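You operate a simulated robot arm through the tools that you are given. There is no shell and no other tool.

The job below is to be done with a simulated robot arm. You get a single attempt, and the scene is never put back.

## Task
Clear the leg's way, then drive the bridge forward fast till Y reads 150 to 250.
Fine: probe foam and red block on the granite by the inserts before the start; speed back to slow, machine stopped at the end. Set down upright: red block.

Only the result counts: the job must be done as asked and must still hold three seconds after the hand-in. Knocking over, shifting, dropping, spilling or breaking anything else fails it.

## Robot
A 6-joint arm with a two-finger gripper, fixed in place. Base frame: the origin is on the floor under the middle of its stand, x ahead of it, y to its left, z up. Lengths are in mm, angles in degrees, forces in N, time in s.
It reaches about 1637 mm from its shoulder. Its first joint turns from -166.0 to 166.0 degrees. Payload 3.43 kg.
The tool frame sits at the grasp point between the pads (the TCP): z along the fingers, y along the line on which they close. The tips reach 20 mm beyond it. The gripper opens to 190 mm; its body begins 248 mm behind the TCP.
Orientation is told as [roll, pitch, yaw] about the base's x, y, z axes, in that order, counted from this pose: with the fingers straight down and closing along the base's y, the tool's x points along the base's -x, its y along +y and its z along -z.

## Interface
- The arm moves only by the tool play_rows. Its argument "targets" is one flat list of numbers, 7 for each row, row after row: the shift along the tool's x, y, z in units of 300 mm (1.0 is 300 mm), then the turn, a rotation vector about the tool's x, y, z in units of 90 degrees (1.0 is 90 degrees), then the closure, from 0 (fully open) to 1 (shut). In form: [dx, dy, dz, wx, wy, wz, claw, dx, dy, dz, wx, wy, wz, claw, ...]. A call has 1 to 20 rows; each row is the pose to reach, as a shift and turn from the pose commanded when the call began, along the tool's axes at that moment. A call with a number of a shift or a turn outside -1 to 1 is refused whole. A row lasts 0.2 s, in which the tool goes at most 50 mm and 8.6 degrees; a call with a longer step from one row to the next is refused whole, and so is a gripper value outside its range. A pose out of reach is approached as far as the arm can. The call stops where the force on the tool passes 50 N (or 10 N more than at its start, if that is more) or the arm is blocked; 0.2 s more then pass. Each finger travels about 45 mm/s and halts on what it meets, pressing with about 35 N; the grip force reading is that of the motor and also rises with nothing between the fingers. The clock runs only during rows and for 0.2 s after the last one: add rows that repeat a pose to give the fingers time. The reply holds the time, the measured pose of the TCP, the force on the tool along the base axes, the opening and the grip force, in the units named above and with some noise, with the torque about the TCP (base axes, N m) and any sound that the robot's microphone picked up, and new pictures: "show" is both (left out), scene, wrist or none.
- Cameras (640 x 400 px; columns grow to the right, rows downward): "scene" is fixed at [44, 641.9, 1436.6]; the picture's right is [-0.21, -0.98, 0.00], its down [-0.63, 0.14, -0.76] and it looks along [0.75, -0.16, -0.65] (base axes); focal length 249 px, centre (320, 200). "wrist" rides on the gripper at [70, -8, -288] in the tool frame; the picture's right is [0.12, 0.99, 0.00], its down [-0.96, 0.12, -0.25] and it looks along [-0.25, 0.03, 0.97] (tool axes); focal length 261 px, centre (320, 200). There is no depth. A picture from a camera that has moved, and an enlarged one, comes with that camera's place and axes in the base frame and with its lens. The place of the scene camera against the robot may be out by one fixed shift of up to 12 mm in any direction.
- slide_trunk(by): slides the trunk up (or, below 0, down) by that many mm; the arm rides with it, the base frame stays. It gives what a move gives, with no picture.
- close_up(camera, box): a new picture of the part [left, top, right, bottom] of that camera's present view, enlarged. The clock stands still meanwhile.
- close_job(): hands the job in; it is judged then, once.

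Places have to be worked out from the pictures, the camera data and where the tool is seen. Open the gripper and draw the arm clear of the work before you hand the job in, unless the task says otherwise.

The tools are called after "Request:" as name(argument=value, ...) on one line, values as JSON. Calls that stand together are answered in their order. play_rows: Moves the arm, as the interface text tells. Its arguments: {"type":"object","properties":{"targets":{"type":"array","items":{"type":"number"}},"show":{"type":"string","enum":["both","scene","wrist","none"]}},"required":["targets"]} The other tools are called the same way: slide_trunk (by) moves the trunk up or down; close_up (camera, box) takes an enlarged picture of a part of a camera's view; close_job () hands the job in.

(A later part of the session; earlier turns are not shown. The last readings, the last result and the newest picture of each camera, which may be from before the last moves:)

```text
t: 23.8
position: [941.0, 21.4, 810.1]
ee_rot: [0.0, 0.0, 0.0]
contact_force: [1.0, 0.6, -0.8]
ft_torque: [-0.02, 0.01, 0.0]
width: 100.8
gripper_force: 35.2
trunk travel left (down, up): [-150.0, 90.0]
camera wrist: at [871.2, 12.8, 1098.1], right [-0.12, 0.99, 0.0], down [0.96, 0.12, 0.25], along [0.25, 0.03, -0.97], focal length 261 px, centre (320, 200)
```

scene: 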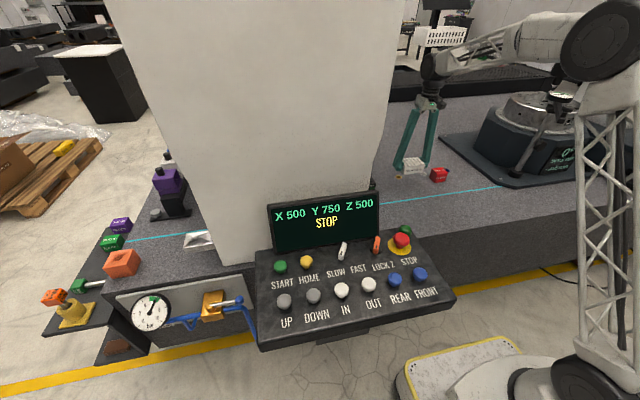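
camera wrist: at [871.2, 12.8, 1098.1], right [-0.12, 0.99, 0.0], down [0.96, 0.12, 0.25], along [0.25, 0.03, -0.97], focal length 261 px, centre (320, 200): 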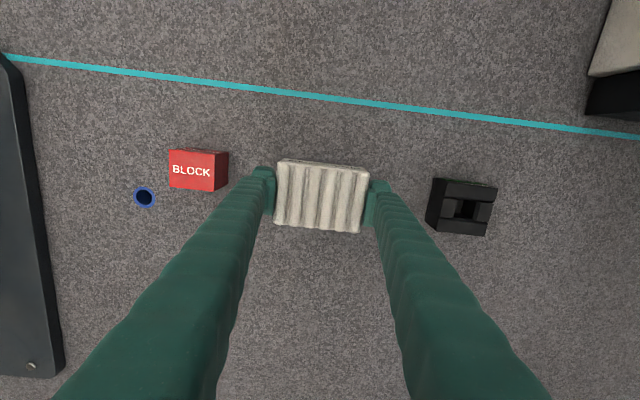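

Clear of the block and the black box on both sides. I'll lower the foam by just under the lift height.

Request:
play_rows(targets=[0, 0, 0.1, 0, 0, 0, 0.55, 0, 0, 0.18, 0, 0, 0, 0.55, 0, 0, 0.23, 0, 0, 0, 0.55, 0, 0, 0.255, 0, 0, 0, 0.55, 0, 0, 0.266, 0, 0, 0, 0.55, 0, 0, 0.269, 0, 0, 0, 0.55, 0, 0, 0.269, 0, 0, 0, 0.55], show="wrist")

```text
t: 25.4
position: [940.7, 21.5, 731.4]
ee_rot: [0.0, 0.0, 0.0]
contact_force: [-0.2, 0.0, 0.1]
ft_torque: [0.02, 0.0, -0.02]
width: 100.9
gripper_force: 35.0
trunk travel left (down, up): [-150.0, 90.0]
camera wrist: at [871.0, 13.1, 1018.0], right [-0.12, 0.99, 0.0], down [0.96, 0.12, 0.25], along [0.25, 0.03, -0.97], focal length 261 px, centre (320, 200)
```

wrist: 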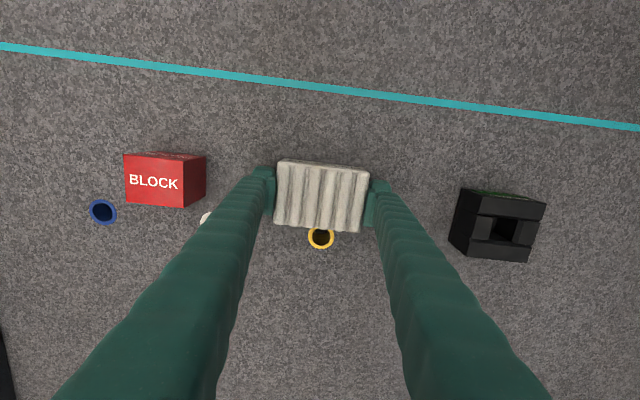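

The camera height suggests a gap of about 1 mm, and there's no contact force yet. I'll ease down.

Request:
play_rows(targets=[0, 0, 0.002, 0, 0, 0, 0.55, 0, 0, 0.004, 0, 0, 0, 0.55, 0, 0, 0.004, 0, 0, 0, 0.55], show="none")

```text
t: 26.2
position: [941.7, 21.9, 729.8]
ee_rot: [0.0, 0.0, -0.1]
contact_force: [-1.5, 0.6, 10.2]
ft_torque: [0.02, 0.16, 0.0]
width: 100.6
gripper_force: 34.8
trunk travel left (down, up): [-150.0, 90.0]
```

There's contact, so the foam is down. I'll open to about 133 mm and look.

Request:
play_rows(targets=[0, 0, 0, 0, 0, 0, 0.48, 0, 0, 0, 0, 0, 0, 0.43, 0, 0, 0, 0, 0, 0, 0.38, 0, 0, 0, 0, 0, 0, 0.33, 0, 0, 0, 0, 0, 0, 0.3, 0, 0, 0, 0, 0, 0, 0.3], show="both")

```text
t: 27.6
position: [941.7, 21.2, 729.5]
ee_rot: [0.0, 0.0, 0.0]
contact_force: [0.7, 0.0, 0.9]
ft_torque: [0.02, 0.03, -0.01]
width: 133.1
gripper_force: 0.1
trunk travel left (down, up): [-150.0, 90.0]
camera wrist: at [871.2, 12.9, 1017.0], right [-0.12, 0.99, 0.0], down [0.96, 0.12, 0.25], along [0.25, 0.03, -0.97], focal length 261 px, centre (320, 200)
```

scene: 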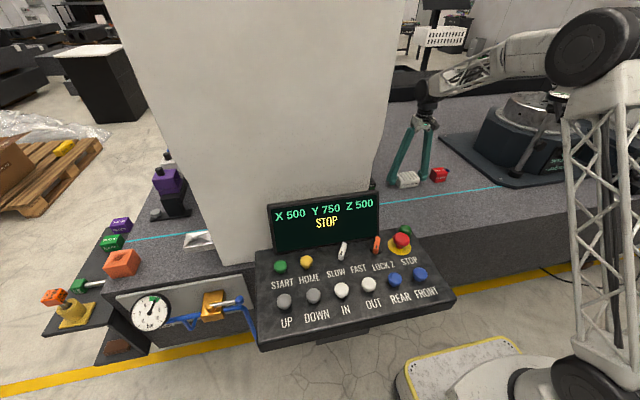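
wrist: 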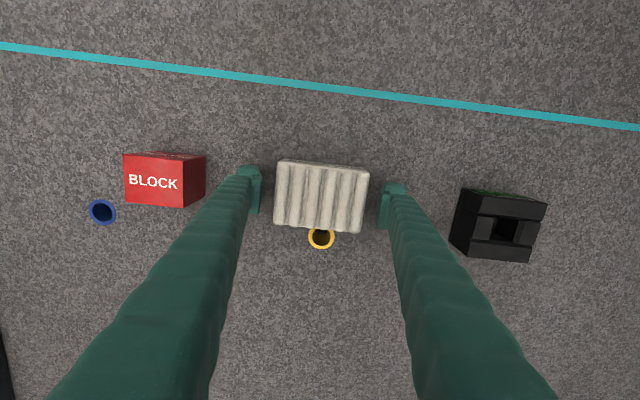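

Foam and block are both on the granite by the inserts and standing free. I'll lift straight up and back off toward the panel, keeping clear of the leg.

Request:
play_rows(targets=[0, 0, -0.1, 0, 0, 0, 0.3, 0, 0, -0.25, 0, 0, 0, 0.3, 0, 0, -0.4, 0, 0, 0, 0.3, 0, 0, -0.55, 0, 0, 0, 0.3, 0, 0, -0.7, 0, 0, 0, 0.3, 0, 0, -0.85, 0, 0, 0, 0.3, 0, 0, -1.0, 0, 0, 0, 0.3], show="both")

Request:
play_rows(targets=[0.13, 0, -0.07, 0, 0, 0, 0.3, 0.27, 0, -0.14, 0, 0, 0, 0.4, 0.41, 0, -0.21, 0, 0, 0, 0.5, 0.55, 0, -0.28, 0, 0, 0, 0.6, 0.69, 0, -0.35, 0, 0, 0, 0.7, 0.83, 0, -0.42, 0, 0, 0, 0.8, 0.97, 0, -0.45, 0, 0, 0, 0.9], show="none")

Request:
play_rows(targets=[0.15, 0, 0, 0, 0, 0, 1, 0.3, 0, 0, 0, 0, 0, 1, 0.45, 0, 0, 0, 0, 0, 1, 0.6, 0, 0, 0, 0, 0, 1, 0.72, 0, 0, 0, 0, 0, 1], show="both")

```text
t: 29.2
position: [940.9, 21.1, 1028.4]
ee_rot: [0.0, 0.1, 0.0]
contact_force: [1.0, -0.9, 0.1]
ft_torque: [0.01, 0.04, 0.01]
width: 132.9
gripper_force: 0.0
trunk travel left (down, up): [-150.0, 90.0]
camera wrist: at [871.5, 13.6, 1316.5], right [-0.12, 0.99, 0.0], down [0.96, 0.12, 0.25], along [0.24, 0.03, -0.97], focal length 261 px, centre (320, 200)
```

scene: 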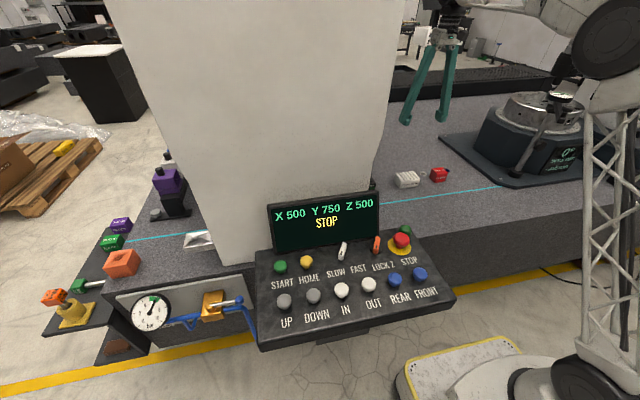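
wrist: 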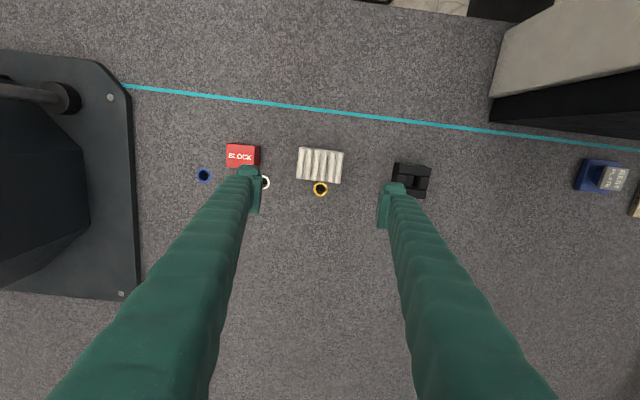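

```text
t: 30.8
position: [650.7, 22.8, 1162.3]
ee_rot: [0.1, 0.0, 0.0]
contact_force: [0.7, -0.4, 0.0]
ft_torque: [-0.01, 0.25, 0.01]
width: 18.9
gripper_force: 0.0
trunk travel left (down, up): [-150.0, 90.0]
```

```text
t: 32.0
position: [434.9, 22.6, 1163.3]
ee_rot: [0.0, 0.1, 0.0]
contact_force: [0.8, 0.6, -1.1]
ft_torque: [0.0, 0.26, -0.01]
width: 0.3
gripper_force: 34.4
trunk travel left (down, up): [-150.0, 90.0]
camera wrist: at [364.7, 14.4, 1451.4], right [-0.12, 0.99, 0.0], down [0.96, 0.12, 0.25], along [0.24, 0.03, -0.97], focal length 261 px, centre (320, 200)
```

scene: 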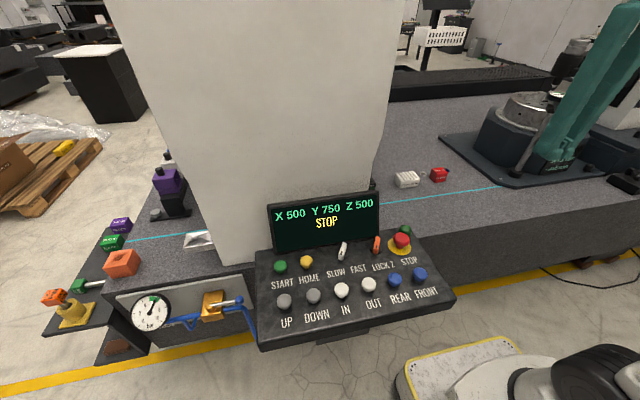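
wrist: 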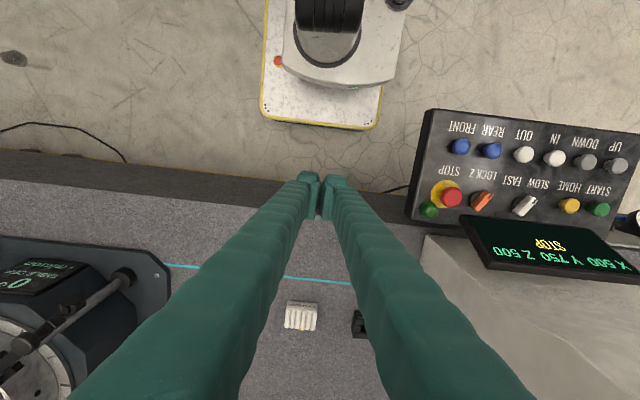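

The gripper is closed and the leg's path looks empty. I'll move over the panel to measure the controls.

Request:
play_rows(targets=[0, 0.16, 0, 0, 0, 0, 1, 0, 0.32, 0, 0, 0, 0, 1, 0, 0.48, 0, 0, 0, 0, 1, 0, 0.64, 0, 0, 0, 0, 1, 0, 0.8, 0, 0, 0, 0, 1, 0, 0.95, 0, 0, 0, 0, 1], show="none")

Request:
play_rows(targets=[0, 0.16, 0, 0, 0, 0, 1, 0, 0.32, 0, 0, 0, 0, 1, 0, 0.48, 0, 0, 0, 0, 1, 0, 0.62, 0, 0, 0, 0, 1, 0, 0.62, 0, 0, 0, 0, 1], show="both")

Request:
close_up(camera="wrist", box=[180, 30, 460, 205])

```text
t: 33.4
position: [434.0, 305.7, 1165.7]
ee_rot: [0.1, 0.0, 0.0]
contact_force: [-0.1, -0.3, -0.3]
ft_torque: [0.15, -0.05, -0.02]
width: 0.0
gripper_force: 34.7
trunk travel left (down, up): [-150.0, 90.0]
```

```text
t: 34.6
position: [433.2, 492.7, 1164.0]
ee_rot: [0.0, -0.1, 0.1]
contact_force: [0.7, 0.7, 0.2]
ft_torque: [-0.05, 0.03, 0.0]
width: 0.0
gripper_force: 34.0
trunk travel left (down, up): [-150.0, 90.0]
camera wrist: at [364.6, 484.7, 1452.3], right [-0.12, 0.99, 0.0], down [0.96, 0.12, 0.25], along [0.25, 0.03, -0.97], focal length 261 px, centre (320, 200)
```

scene: 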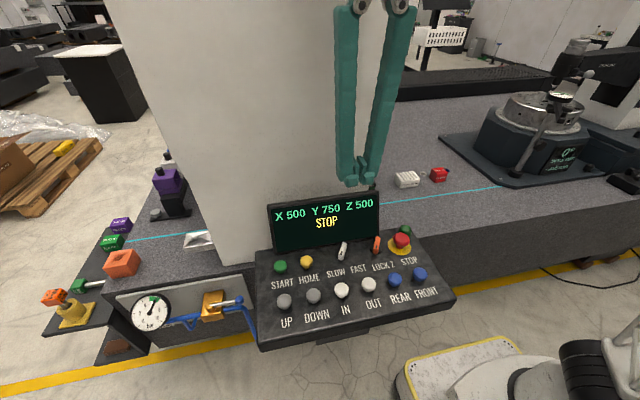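
wrist: 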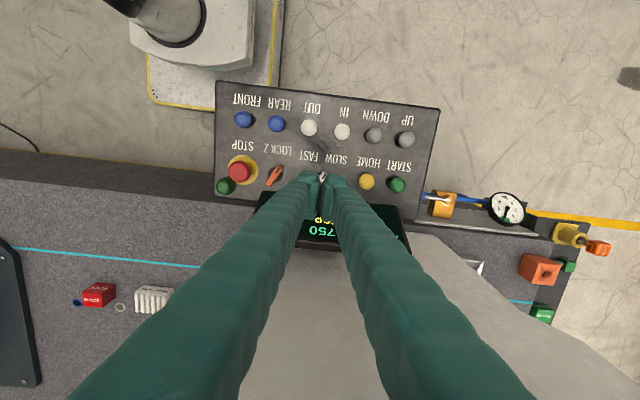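

```text
2.29 times, centred on (320, 118) of wrist
camera zoom: at [364.6, 484.7, 1452.3], right [-0.12, 0.99, 0.0], down [0.96, 0.12, 0.25], along [0.25, 0.03, -0.97], focal length 596 px, centre (320, 389)
```

zoom: 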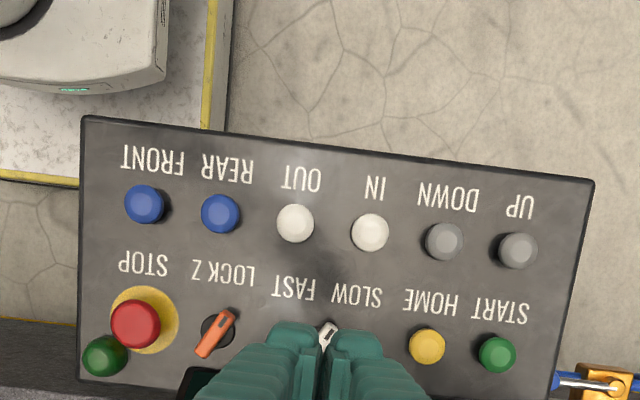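

The controls measure: START (456,668), HOME (456,600), SLOW/FAST knob (469,496), STOP (≈470,313), FRONT (356,318), with tops at z≈870–885. The knob's marked end points about 26° toward SLOW, so I'll line up over the selector with the fingers partly open for a closer look.

Request:
play_rows(targets=[-0.016, 0.002, 0.1, 0, 0, 0.05, 0.9, -0.032, 0.004, 0.2, 0, 0, 0.1, 0.8, -0.048, 0.006, 0.3, 0, 0, 0.15, 0.7, -0.064, 0.008, 0.4, 0, 0, 0.2, 0.6, -0.08, 0.01, 0.5, 0, 0, 0.25, 0.6, -0.097, 0.011, 0.597, 0, 0, 0.294, 0.6, -0.097, 0.011, 0.597, 0, 0, 0.294, 0.6], show="both")

Request:
close_up(camera="wrist", box=[240, 100, 400, 260])

```text
t: 36.2
position: [464.5, 495.2, 986.2]
ee_rot: [0.1, 0.0, -26.4]
contact_force: [-0.7, -0.7, -0.2]
ft_torque: [-0.01, 0.03, 0.02]
width: 76.2
gripper_force: 0.0
trunk travel left (down, up): [-150.0, 90.0]
camera wrist: at [397.5, 519.7, 1272.6], right [0.34, 0.94, 0.0], down [0.91, -0.33, 0.25], along [0.23, -0.08, -0.97], focal length 261 px, centre (320, 200)
```

scene: 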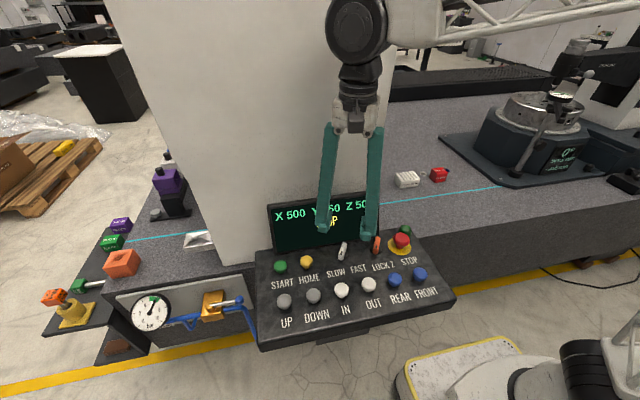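
wrist: 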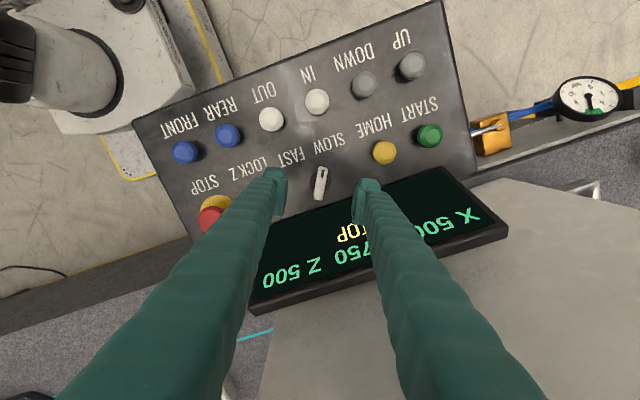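

```text
2.50 times, centred on (320, 180) of wrist
camera zoom: at [397.5, 519.7, 1272.6], right [0.34, 0.94, 0.0], down [0.91, -0.33, 0.25], along [0.23, -0.08, -0.97], focal length 652 px, centre (320, 250)
```

zoom: 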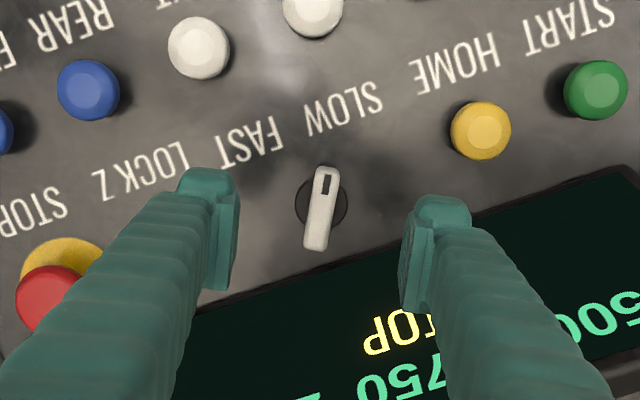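

The lever is well aligned between the fingers, centred near (468.5,495) with its top at z≈878. I'll narrow the opening to 40 mm to stay clear of the display and descend to just above it.

Request:
play_rows(targets=[0.005, 0.002, 0.0, 0, 0, 0, 0.7, 0.01, 0.004, 0.08, 0, 0, 0, 0.79, 0.0146, 0.0054, 0.16, 0, 0, 0, 0.79, 0.0146, 0.0054, 0.22, 0, 0, 0, 0.79, 0.0146, 0.0054, 0.27, 0, 0, 0, 0.79, 0.0146, 0.0054, 0.27, 0, 0, 0, 0.79], show="both")

Request:
close_up(camera="wrist", box=[240, 100, 400, 260])

Request:
close_up(camera="scene", box=[300, 200, 400, 290])

```text
t: 37.6
position: [461.3, 498.9, 905.1]
ee_rot: [-0.1, 0.0, -26.5]
contact_force: [0.3, 0.2, -0.6]
ft_torque: [0.02, 0.0, 0.02]
width: 40.0
gripper_force: 0.0
trunk travel left (down, up): [-150.0, 90.0]
camera wrist: at [394.2, 522.9, 1191.3], right [0.34, 0.94, 0.0], down [0.91, -0.33, 0.25], along [0.23, -0.08, -0.97], focal length 261 px, centre (320, 200)
```

scene: 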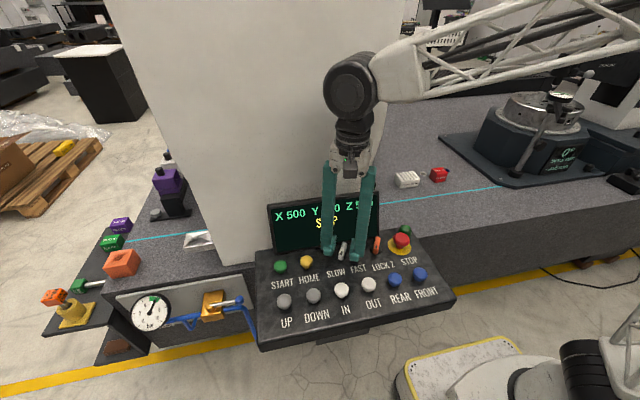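
wrist: 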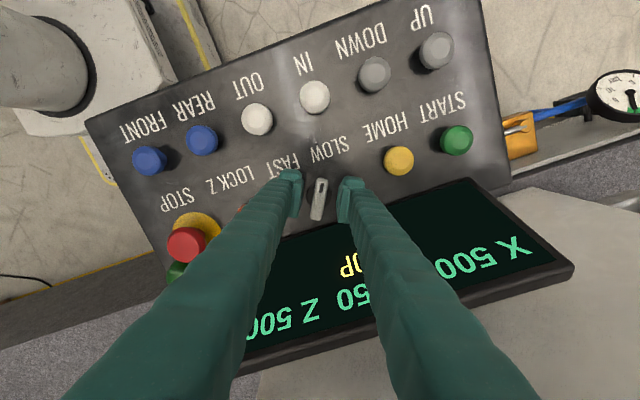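

```text
2.50 times, centred on (320, 180) of wrist
camera zoom: at [394.2, 522.9, 1191.3], right [0.34, 0.94, 0.0], down [0.91, -0.33, 0.25], along [0.23, -0.08, -0.97], focal length 652 px, centre (320, 250)
```

zoom: 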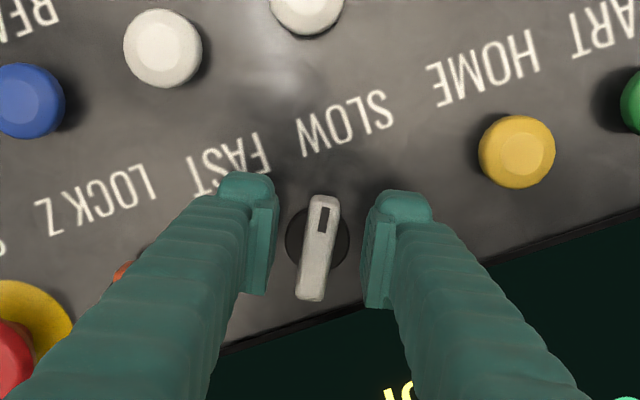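

```text
4.44 times, centred on (350, 245) of scene
camera zoom: at [44.0, 641.9, 1436.6], right [-0.21, -0.98, 0.0], down [-0.63, 0.14, -0.76], along [0.75, -0.16, -0.65], focal length 1107 px, centre (187, 0)
```

zoom: 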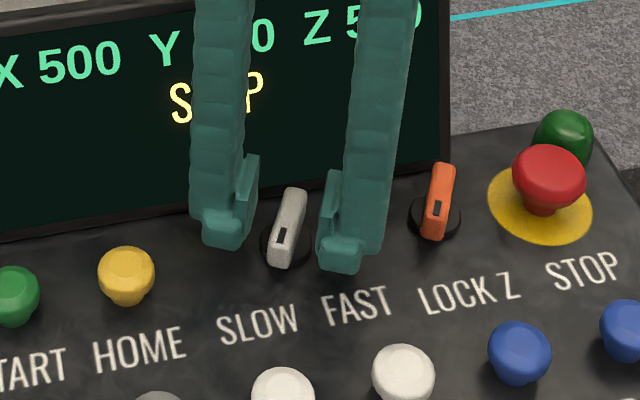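

The fingers straddle the lever evenly and its top is at z≈879. I'll go down 19 mm and close on it.

Request:
play_rows(targets=[0, 0, 0.03, 0, 0, 0, 0.79, 0, 0, 0.05, 0, 0, 0, 0.79, 0, 0, 0.063, 0, 0, 0, 0.79, 0, 0, 0.063, 0, 0, 0, 0.85, 0, 0, 0.063, 0, 0, 0, 0.9, 0, 0, 0.063, 0, 0, 0, 0.95, 0, 0, 0.063, 0, 0, 0, 0.95, 0, 0, 0.063, 0, 0, 0, 0.95], show="wrist")

Request:
close_up(camera="scene", box=[300, 200, 400, 290])

```text
t: 39.4
position: [460.5, 498.6, 886.3]
ee_rot: [0.2, 0.0, -26.5]
contact_force: [-0.4, -2.1, 34.7]
ft_torque: [0.59, -0.55, -0.09]
width: 14.5
gripper_force: 44.9
trunk travel left (down, up): [-150.0, 90.0]
camera wrist: at [393.3, 522.2, 1174.7], right [0.34, 0.94, 0.0], down [0.91, -0.33, 0.25], along [0.23, -0.08, -0.97], focal length 261 px, centre (320, 200)
```

wrist: 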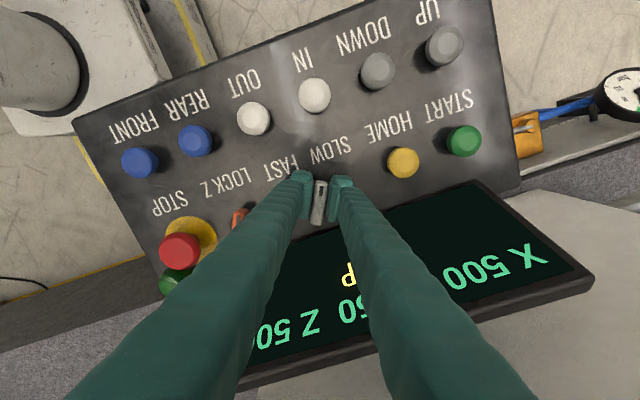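

```text
4.44 times, centred on (350, 245) of scene
camera zoom: at [44.0, 641.9, 1436.6], right [-0.21, -0.98, 0.0], down [-0.63, 0.14, -0.76], along [0.75, -0.16, -0.65], focal length 1107 px, centre (187, 0)
```

zoom: 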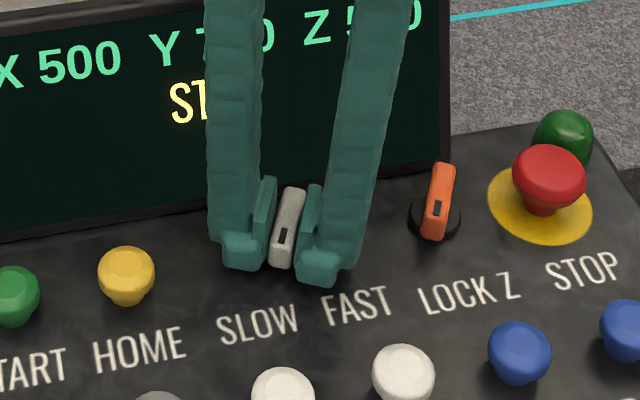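

The lever is gripped (14.5 mm), but the tips are pressing on the knob's base with about 35 N. I'll ease up 2 mm to unload it.

Request:
play_rows(targets=[0, 0, -0.003, 0, 0, 0, 0.95, 0, 0, -0.006, 0, 0, 0, 0.95, 0, 0, -0.007, 0, 0, 0, 0.95], show="none")

```text
t: 40.2
position: [460.6, 498.3, 887.4]
ee_rot: [0.0, 0.0, -26.5]
contact_force: [6.2, -0.4, 22.3]
ft_torque: [0.51, -0.73, -0.02]
width: 14.6
gripper_force: 44.8
trunk travel left (down, up): [-150.0, 90.0]
```

Request:
play_rows(targets=[0, 0, -0.004, 0, 0, 0, 0.95, 0, 0, -0.008, 0, 0, 0, 0.95, 0, 0, -0.01, 0, 0, 0, 0.95], show="none")

```text
t: 41.0
position: [460.0, 498.0, 888.1]
ee_rot: [-0.3, 0.1, -26.5]
contact_force: [10.2, 1.3, -27.5]
ft_torque: [0.02, -0.2, 0.0]
width: 14.3
gripper_force: 45.3
trunk travel left (down, up): [-150.0, 90.0]
```

It's now pulling up slightly, so I'll split the difference and then turn the lever from SLOW to FAST, an arc of about 56° around the knob's axis.

Request:
play_rows(targets=[0, 0, 0.005, 0, 0, 0, 0.95, -0.0003, -0.0037, 0.005, 0, 0, -0.0889, 0.95, -0.001, -0.0074, 0.005, 0, 0, -0.1778, 0.95, -0.0023, -0.0108, 0.005, 0, 0, -0.2667, 0.95, -0.0041, -0.0141, 0.005, 0, 0, -0.3556, 0.95, -0.0062, -0.0171, 0.005, 0, 0, -0.4444, 0.95, -0.0088, -0.0198, 0.005, 0, 0, -0.5333, 0.95, -0.0118, -0.0221, 0.005, 0, 0, -0.6222, 0.95], show="both")

Request:
close_up(camera="scene", box=[300, 200, 400, 290])

```text
t: 42.8
position: [461.5, 491.5, 887.8]
ee_rot: [0.0, 0.1, 29.8]
contact_force: [4.3, -12.9, -31.3]
ft_torque: [-0.17, 0.11, -0.11]
width: 14.2
gripper_force: 44.8
trunk travel left (down, up): [-150.0, 90.0]
camera wrist: at [403.8, 449.5, 1175.7], right [-0.59, 0.8, 0.0], down [0.78, 0.58, 0.25], along [0.2, 0.15, -0.97], focal length 261 px, centre (320, 200)
```

scene: 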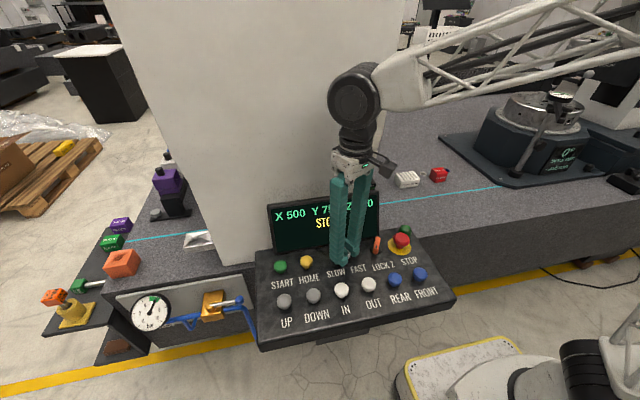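
wrist: 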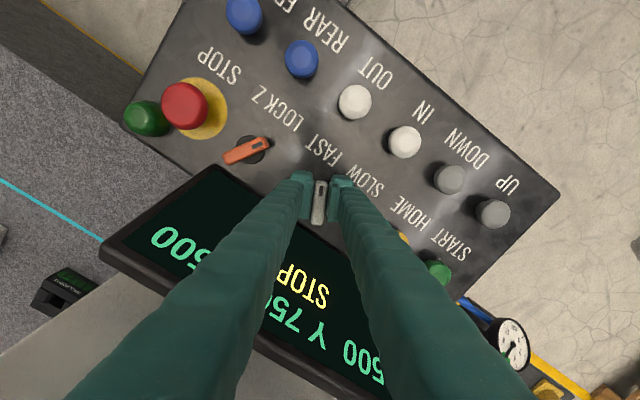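

```text
4.44 times, centred on (350, 245) of scene
camera zoom: at [44.0, 641.9, 1436.6], right [-0.21, -0.98, 0.0], down [-0.63, 0.14, -0.76], along [0.75, -0.16, -0.65], focal length 1107 px, centre (187, 0)
```

zoom: 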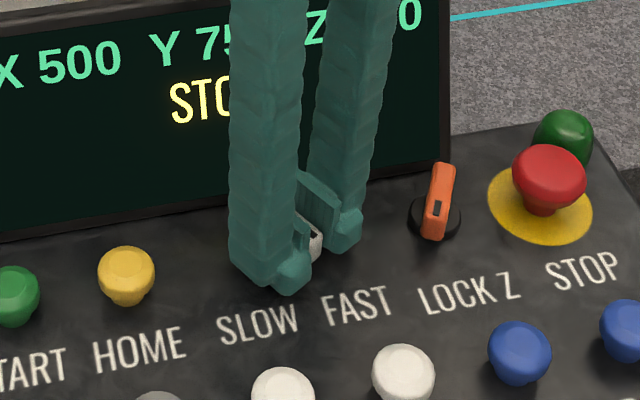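

The lever turned with the gripper and now points to FAST. I'll open and rise to confirm.

Request:
play_rows(targets=[0, 0, 0, 0, 0, 0, 0.9, 0, 0, 0, 0, 0, 0, 0.82, 0, 0, 0, 0, 0, 0, 0.79, 0, 0, -0.03, 0, 0, 0, 0.79, 0, 0, -0.1, 0, 0, 0, 0.79, 0, 0, -0.2, 0, 0, 0, 0.79, 0, 0, -0.33, 0, 0, 0, 0.7], show="both")

Request:
close_up(camera="wrist", box=[240, 100, 400, 260])

Request:
close_up(camera="scene", box=[250, 180, 450, 300])

```text
t: 44.4
position: [459.8, 489.2, 987.2]
ee_rot: [0.0, 0.1, 29.5]
contact_force: [-0.8, 0.4, -0.7]
ft_torque: [-0.06, 0.08, 0.01]
width: 57.1
gripper_force: 0.1
trunk travel left (down, up): [-150.0, 90.0]
camera wrist: at [403.2, 449.6, 1275.1], right [-0.59, 0.81, 0.0], down [0.78, 0.57, 0.25], along [0.2, 0.15, -0.97], focal length 261 px, centre (320, 200)
```

scene: 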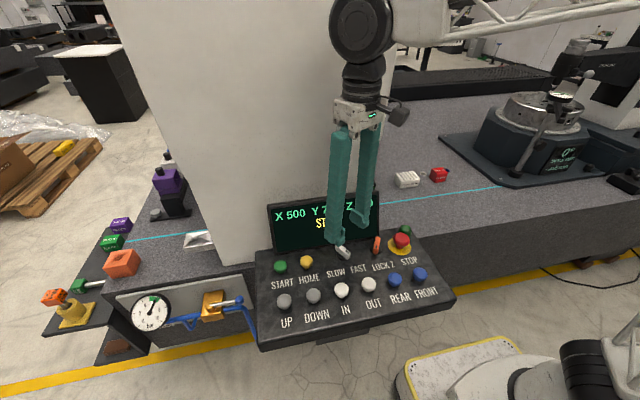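
wrist: 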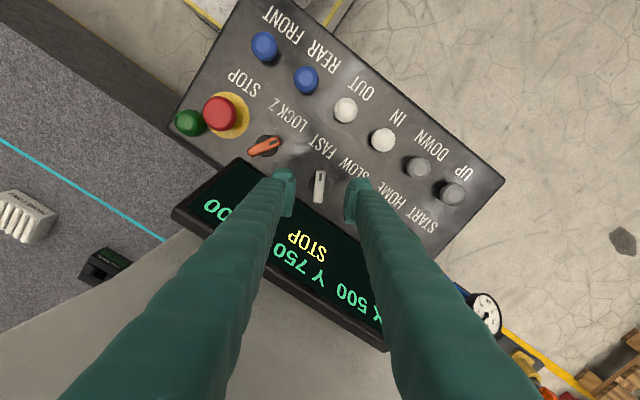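

```text
2.50 times, centred on (320, 180) of wrist
camera zoom: at [403.2, 449.6, 1275.1], right [-0.59, 0.81, 0.0], down [0.78, 0.57, 0.25], along [0.2, 0.15, -0.97], focal length 652 px, centre (320, 250)
```

zoom: 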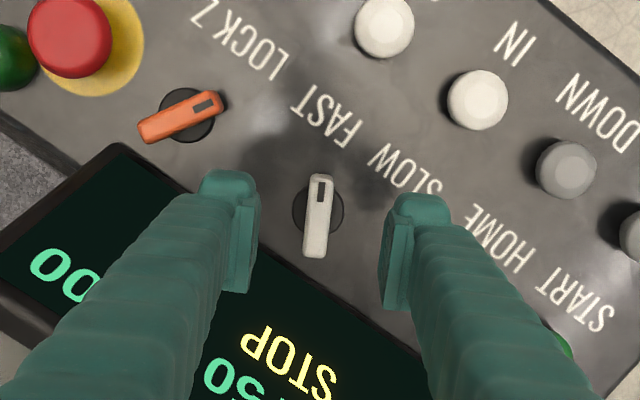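

```text
3.20 times, centred on (350, 240) of scene
camera zoom: at [44.0, 641.9, 1436.6], right [-0.21, -0.98, 0.0], down [-0.63, 0.14, -0.76], along [0.75, -0.16, -0.65], focal length 797 px, centre (224, 72)
```

zoom: 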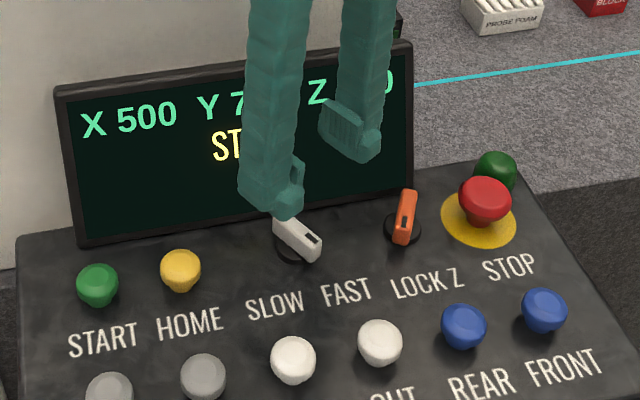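

The selector now shows FAST. Next I'll close the gripper, straighten it and move above START.

Request:
play_rows(targets=[-0.0568, 0.1056, 0, 0, 0, 0.0656, 0.8, -0.1136, 0.2112, 0, 0, 0, 0.1312, 0.9, -0.1704, 0.3168, 0, 0, 0, 0.1968, 1, -0.2272, 0.4224, 0.03, 0, 0, 0.2624, 1, -0.284, 0.528, 0.08, 0, 0, 0.328, 1, -0.284, 0.528, 0.15, 0, 0, 0.328, 1, -0.284, 0.528, 0.15, 0, 0, 0.328, 1], show="both")

Request:
close_up(camera="wrist", box=[240, 100, 400, 260])

Request:
close_up(camera="scene", box=[240, 200, 340, 290])

```text
t: 46.0
position: [455.0, 671.8, 942.2]
ee_rot: [0.0, -0.1, 0.0]
contact_force: [-0.2, 0.2, 0.0]
ft_torque: [-0.01, 0.01, 0.0]
width: 0.0
gripper_force: 34.1
trunk travel left (down, up): [-150.0, 90.0]
camera wrist: at [386.1, 663.0, 1230.3], right [-0.12, 0.99, 0.0], down [0.96, 0.12, 0.25], along [0.25, 0.03, -0.97], focal length 261 px, centre (320, 200)
```

scene: 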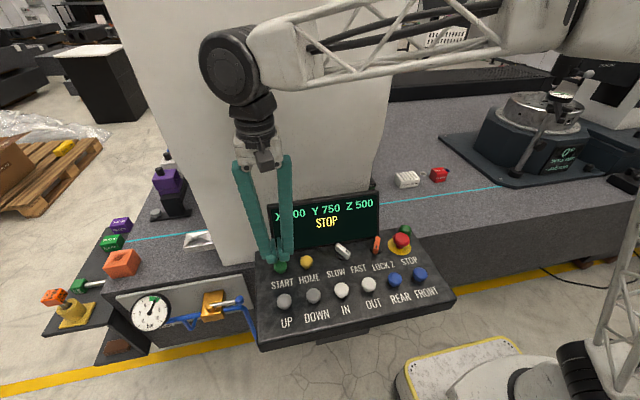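
wrist: 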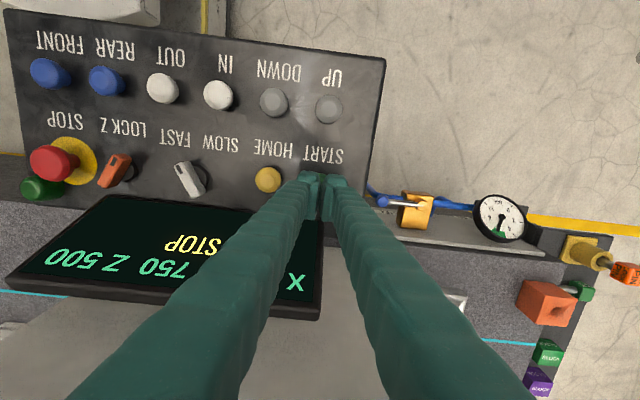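

```text
2.50 times, centred on (320, 180) of wrist
camera zoom: at [386.1, 663.0, 1230.3], right [-0.12, 0.99, 0.0], down [0.96, 0.12, 0.25], along [0.25, 0.03, -0.97], focal length 652 px, centre (320, 250)
```

zoom: 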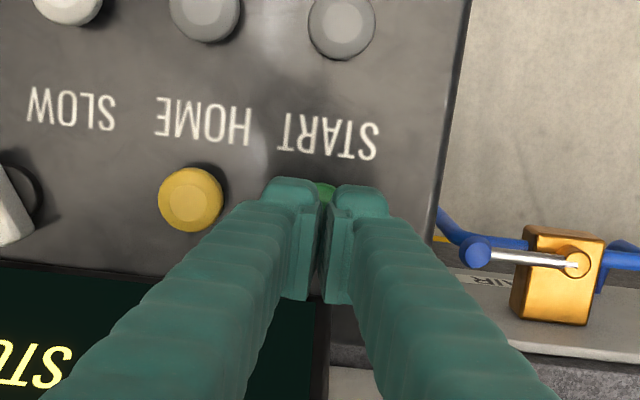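

```text
4.44 times, centred on (290, 245) of scene
camera zoom: at [44.0, 641.9, 1436.6], right [-0.21, -0.98, 0.0], down [-0.63, 0.14, -0.76], along [0.75, -0.16, -0.65], focal length 1107 px, centre (453, 0)
```

zoom: 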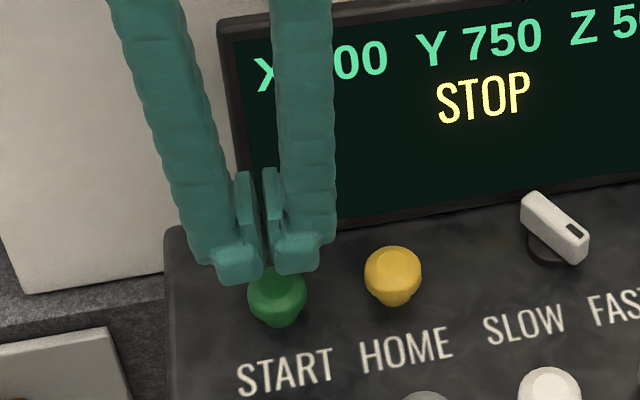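

The closed tips are right over START and its top is at z≈881. I'll press down gently and back off.

Request:
play_rows(targets=[0, -0.006, 0.06, 0, 0, 0, 1, 0, -0.006, 0.11, 0, 0, 0, 1, 0, -0.006, 0.125, 0, 0, 0, 1, 0, -0.006, 0.135, 0, 0, 0, 1, 0, -0.006, 0.142, 0, 0, 0, 1, 0, -0.006, 0.149, 0, 0, 0, 1, 0, -0.006, 0.149, 0, 0, 0, 1], show="scene")

```text
t: 47.6
position: [457.7, 669.8, 898.7]
ee_rot: [0.1, -0.1, 0.0]
contact_force: [3.8, 0.9, 16.9]
ft_torque: [0.03, -0.06, 0.0]
width: 6.2
gripper_force: 34.3
trunk travel left (down, up): [-150.0, 90.0]
heard: click
```

scene: 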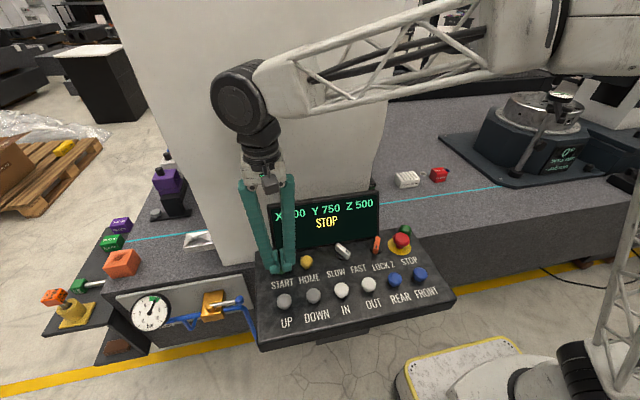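

I heard a click under the press. I'll check the display.

Request:
close_up(camera="scene", box=[250, 180, 450, 300])

```text
3.20 times, centred on (350, 240) of scene
camera zoom: at [44.0, 641.9, 1436.6], right [-0.21, -0.98, 0.0], down [-0.63, 0.14, -0.76], along [0.75, -0.16, -0.65], focal length 797 px, centre (224, 72)
```

zoom: 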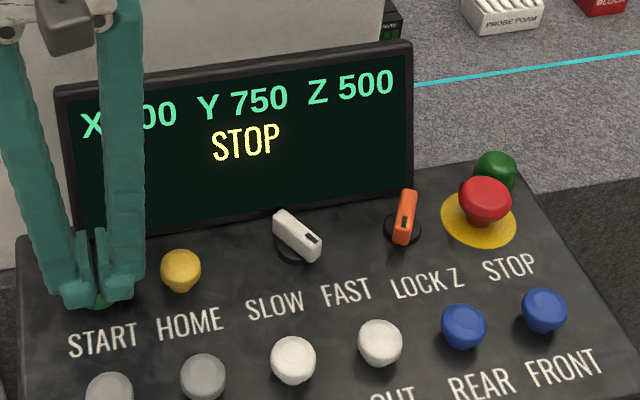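

It still says STOP. I'll hold the button for a moment longer, then look again.

Request:
play_rows(targets=[0, 0, 0.002, 0, 0, 0, 1, 0, 0, 0.002, 0, 0, 0, 1, 0, 0, 0.002, 0, 0, 0, 1], show="scene")

Request:
close_up(camera="scene", box=[250, 180, 450, 300])

```text
t: 48.4
position: [456.9, 669.6, 897.4]
ee_rot: [0.2, 0.0, 0.0]
contact_force: [7.8, 3.8, 23.5]
ft_torque: [0.06, -0.1, -0.03]
width: 6.0
gripper_force: 33.7
trunk travel left (down, up): [-150.0, 90.0]
```

scene: 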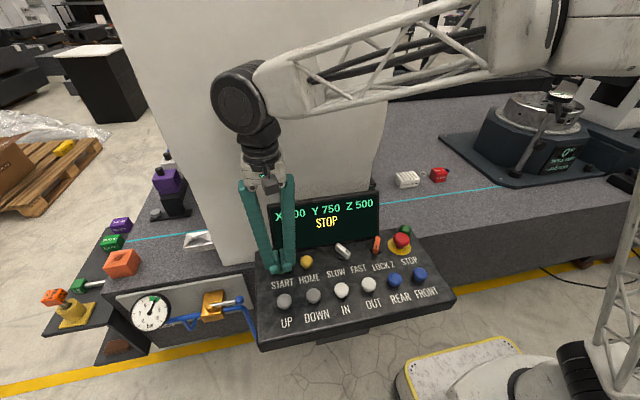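

```text
3.20 times, centred on (350, 240) of scene
camera zoom: at [44.0, 641.9, 1436.6], right [-0.21, -0.98, 0.0], down [-0.63, 0.14, -0.76], along [0.75, -0.16, -0.65], focal length 797 px, centre (224, 72)
```

zoom: 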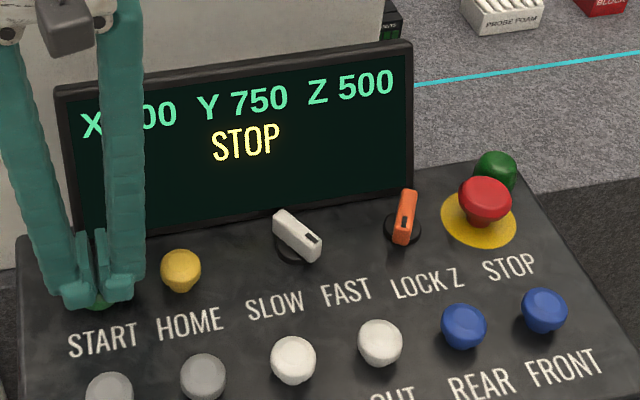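

Still STOP while it's held. I'll release and see whether the state changes on release, and look at the rear fixtures too.

Request:
play_rows(targets=[0, 0, -0.05, 0, 0, 0, 1, 0, 0, -0.14, 0, 0, 0, 1, 0, 0, -0.14, 0, 0, 0, 1], show="both")

Request:
close_up(camera="scene", box=[250, 180, 450, 300])

Request:
close_up(camera="wrist", box=[480, 200, 640, 400])

Request:
close_up(camera="scene", box=[30, 200, 150, 340])

Request:
close_up(camera="wrist", box=[340, 140, 560, 280])

```text
t: 49.2
position: [456.5, 668.3, 940.2]
ee_rot: [-0.1, 0.0, 0.0]
contact_force: [1.3, 0.5, -0.5]
ft_torque: [-0.02, -0.05, -0.03]
width: 0.0
gripper_force: 34.6
trunk travel left (down, up): [-150.0, 90.0]
camera wrist: at [386.4, 661.5, 1227.6], right [-0.12, 0.99, 0.0], down [0.96, 0.12, 0.25], along [0.25, 0.03, -0.97], focal length 261 px, centre (320, 200)
```

scene: 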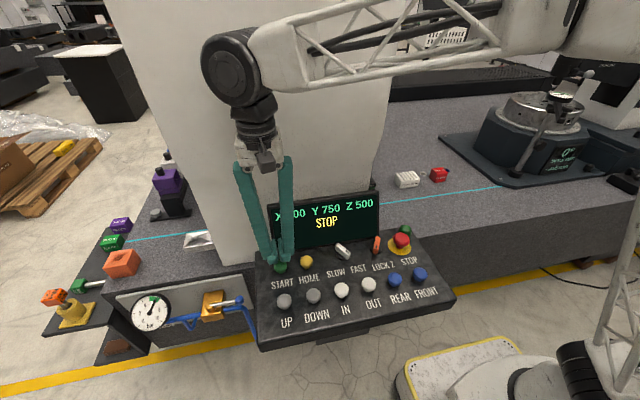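
wrist: 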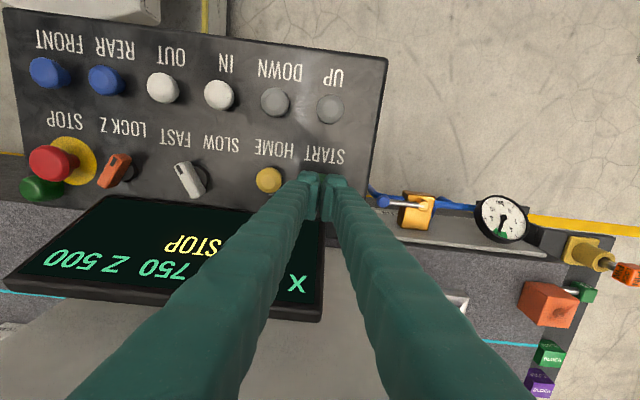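

```text
3.20 times, centred on (350, 240) of scene
camera zoom: at [44.0, 641.9, 1436.6], right [-0.21, -0.98, 0.0], down [-0.63, 0.14, -0.76], along [0.75, -0.16, -0.65], focal length 797 px, centre (224, 72)
```

zoom: 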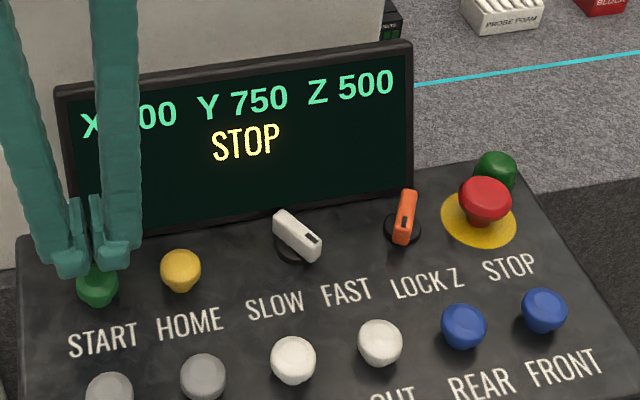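

```text
2.00 times, centred on (560, 300) of wrist
camera zoom: at [386.4, 661.5, 1227.6], right [-0.12, 0.99, 0.0], down [0.96, 0.12, 0.25], along [0.25, 0.03, -0.97], focal length 521 px, centre (-160, 0)
```

zoom: 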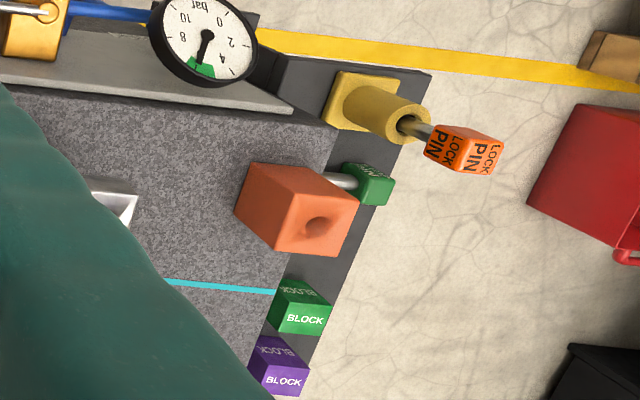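

```text
2.86 times, centred on (90, 270) of scene
camera zoom: at [44.0, 641.9, 1436.6], right [-0.21, -0.98, 0.0], down [-0.63, 0.14, -0.76], along [0.75, -0.16, -0.65], focal length 712 px, centre (977, 0)
```

zoom: 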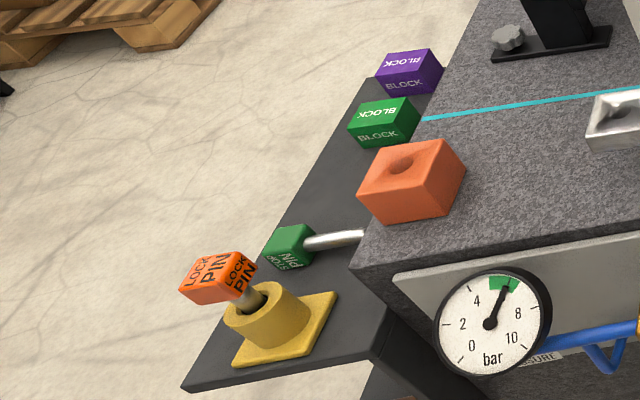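

```text
2.86 times, centred on (450, 210) of wrist
camera zoom: at [386.4, 661.5, 1227.6], right [-0.12, 0.99, 0.0], down [0.96, 0.12, 0.25], along [0.25, 0.03, -0.97], focal length 745 px, centre (-51, 171)
```

zoom: 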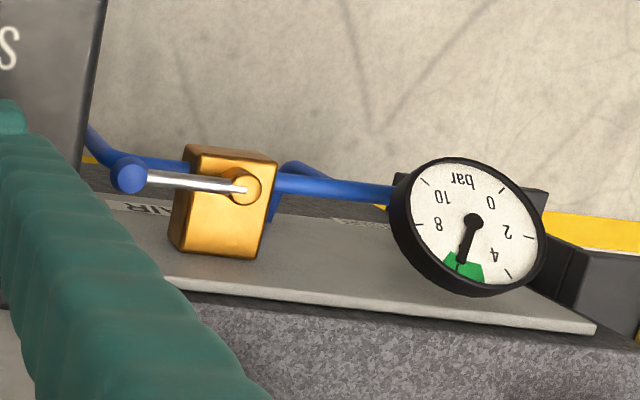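

START clicked but the display still reads STOP, and the air gauge sits in the green. The status line may only show whether an axis is moving, so I'll go above FRONT and try a brief tap there.

Request:
play_rows(targets=[0.05, -0.15, -0.02, 0, 0, 0, 1, 0.1, -0.3, -0.02, 0, 0, 0, 1, 0.15, -0.45, -0.02, 0, 0, 0, 1, 0.2, -0.6, -0.02, 0, 0, 0, 1, 0.25, -0.75, -0.02, 0, 0, 0, 1, 0.3, -0.9, -0.02, 0, 0, 0, 1, 0.333, -1.0, -0.02, 0, 0, 0, 1], show="none")

Request:
play_rows(targets=[0, -0.1, 0, 0, 0, 0, 1, 0, -0.167, 0, 0, 0, 0, 1, 0, -0.167, 0.03, 0, 0, 0, 1, 0, -0.167, 0.03, 0, 0, 0, 1], show="both")

Request:
close_up(camera="wrist", box=[240, 100, 400, 260])

Request:
close_up(camera="scene", box=[350, 210, 470, 310])

```text
t: 50.8
position: [356.2, 369.7, 945.6]
ee_rot: [0.1, 0.0, 0.0]
contact_force: [0.9, 0.1, -0.3]
ft_torque: [-0.11, 0.07, -0.02]
width: 0.2
gripper_force: 34.5
trunk travel left (down, up): [-150.0, 90.0]
```

```text
t: 51.8
position: [356.5, 319.2, 935.2]
ee_rot: [0.0, -0.1, 0.0]
contact_force: [-0.9, 0.2, 0.2]
ft_torque: [0.03, -0.01, 0.03]
width: 0.1
gripper_force: 34.0
trunk travel left (down, up): [-150.0, 90.0]
camera wrist: at [286.8, 311.0, 1224.0], right [-0.12, 0.99, 0.0], down [0.96, 0.12, 0.25], along [0.25, 0.03, -0.97], focal length 261 px, centre (320, 200)
```

scene: 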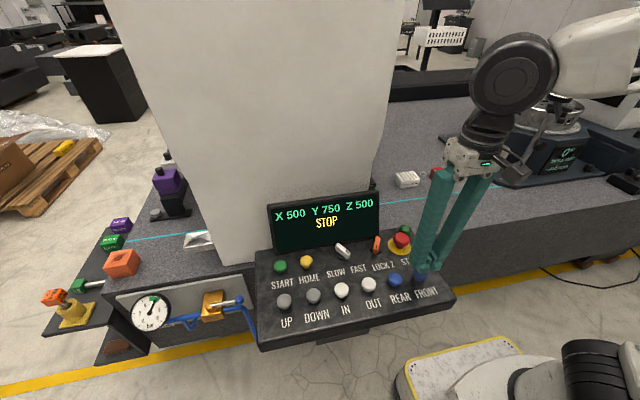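
wrist: 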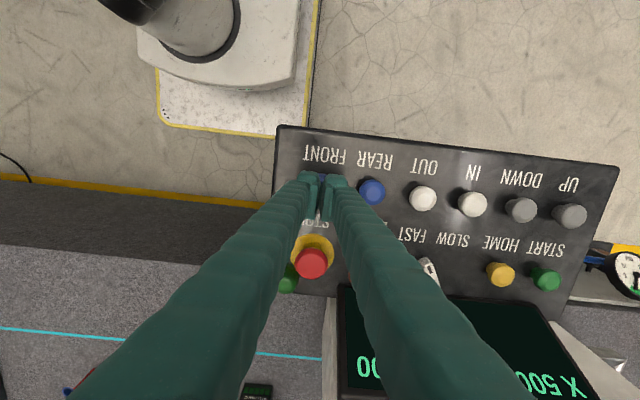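

```text
2.50 times, centred on (320, 180) of wrist
camera zoom: at [286.8, 311.0, 1224.0], right [-0.12, 0.99, 0.0], down [0.96, 0.12, 0.25], along [0.25, 0.03, -0.97], focal length 652 px, centre (320, 250)
```

zoom: 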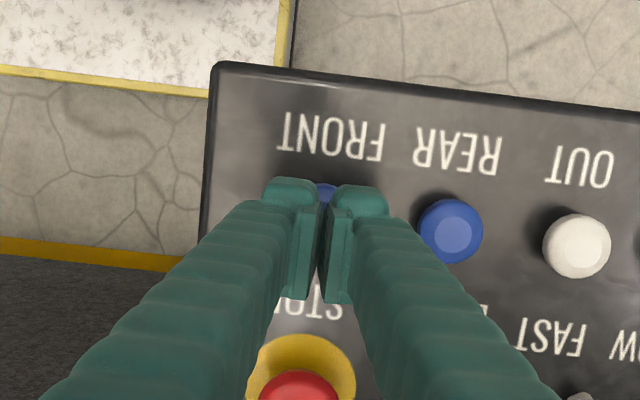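

```text
4.00 times, centred on (410, 260) of scene
camera zoom: at [44.0, 641.9, 1436.6], right [-0.21, -0.98, 0.0], down [-0.63, 0.14, -0.76], along [0.75, -0.16, -0.65], focal length 996 px, centre (-40, -40)
```

zoom: 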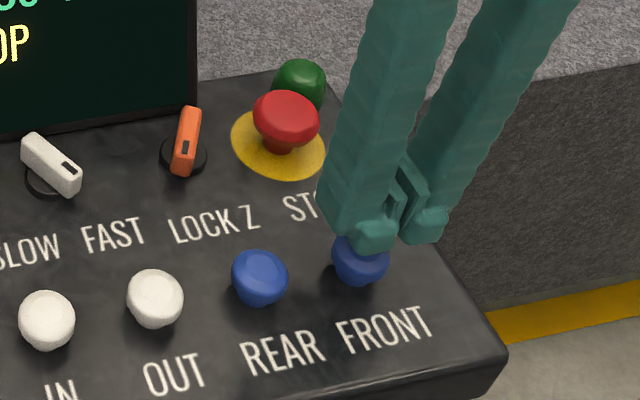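

The tips are over FRONT. I'll lower step by step toward contact.

Request:
play_rows(targets=[0, 0, 0.08, 0, 0, 0, 1, 0, 0, 0.12, 0, 0, 0, 1, 0, 0, 0.13, 0, 0, 0, 1, 0, 0, 0.14, 0, 0, 0, 1, 0, 0, 0.147, 0, 0, 0, 1], show="scene")

Request:
close_up(camera="scene", box=[250, 180, 450, 300])

```text
t: 53.0
position: [357.3, 319.5, 899.4]
ee_rot: [0.4, -0.4, 0.0]
contact_force: [-22.9, -22.6, 223.4]
ft_torque: [-0.34, 0.57, 0.09]
width: 6.0
gripper_force: 34.0
trunk travel left (down, up): [-150.0, 90.0]
heard: click
stopped in row 5: the force on the tool passed its limit at 53 N (the readings are from after the stop); the commanded pose is now the measured one
```

scene: 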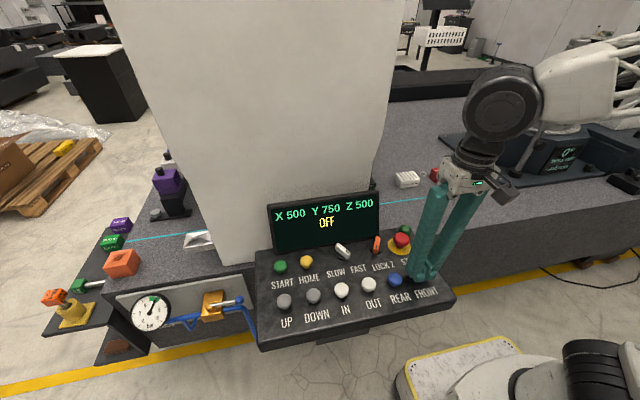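

```text
3.20 times, centred on (350, 240) of scene
camera zoom: at [44.0, 641.9, 1436.6], right [-0.21, -0.98, 0.0], down [-0.63, 0.14, -0.76], along [0.75, -0.16, -0.65], focal length 797 px, centre (224, 72)
```

zoom: 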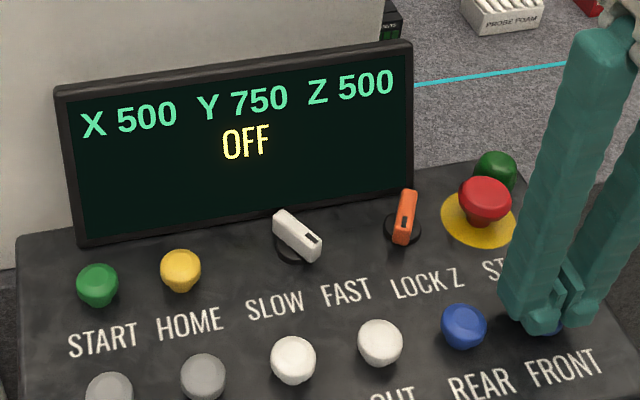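

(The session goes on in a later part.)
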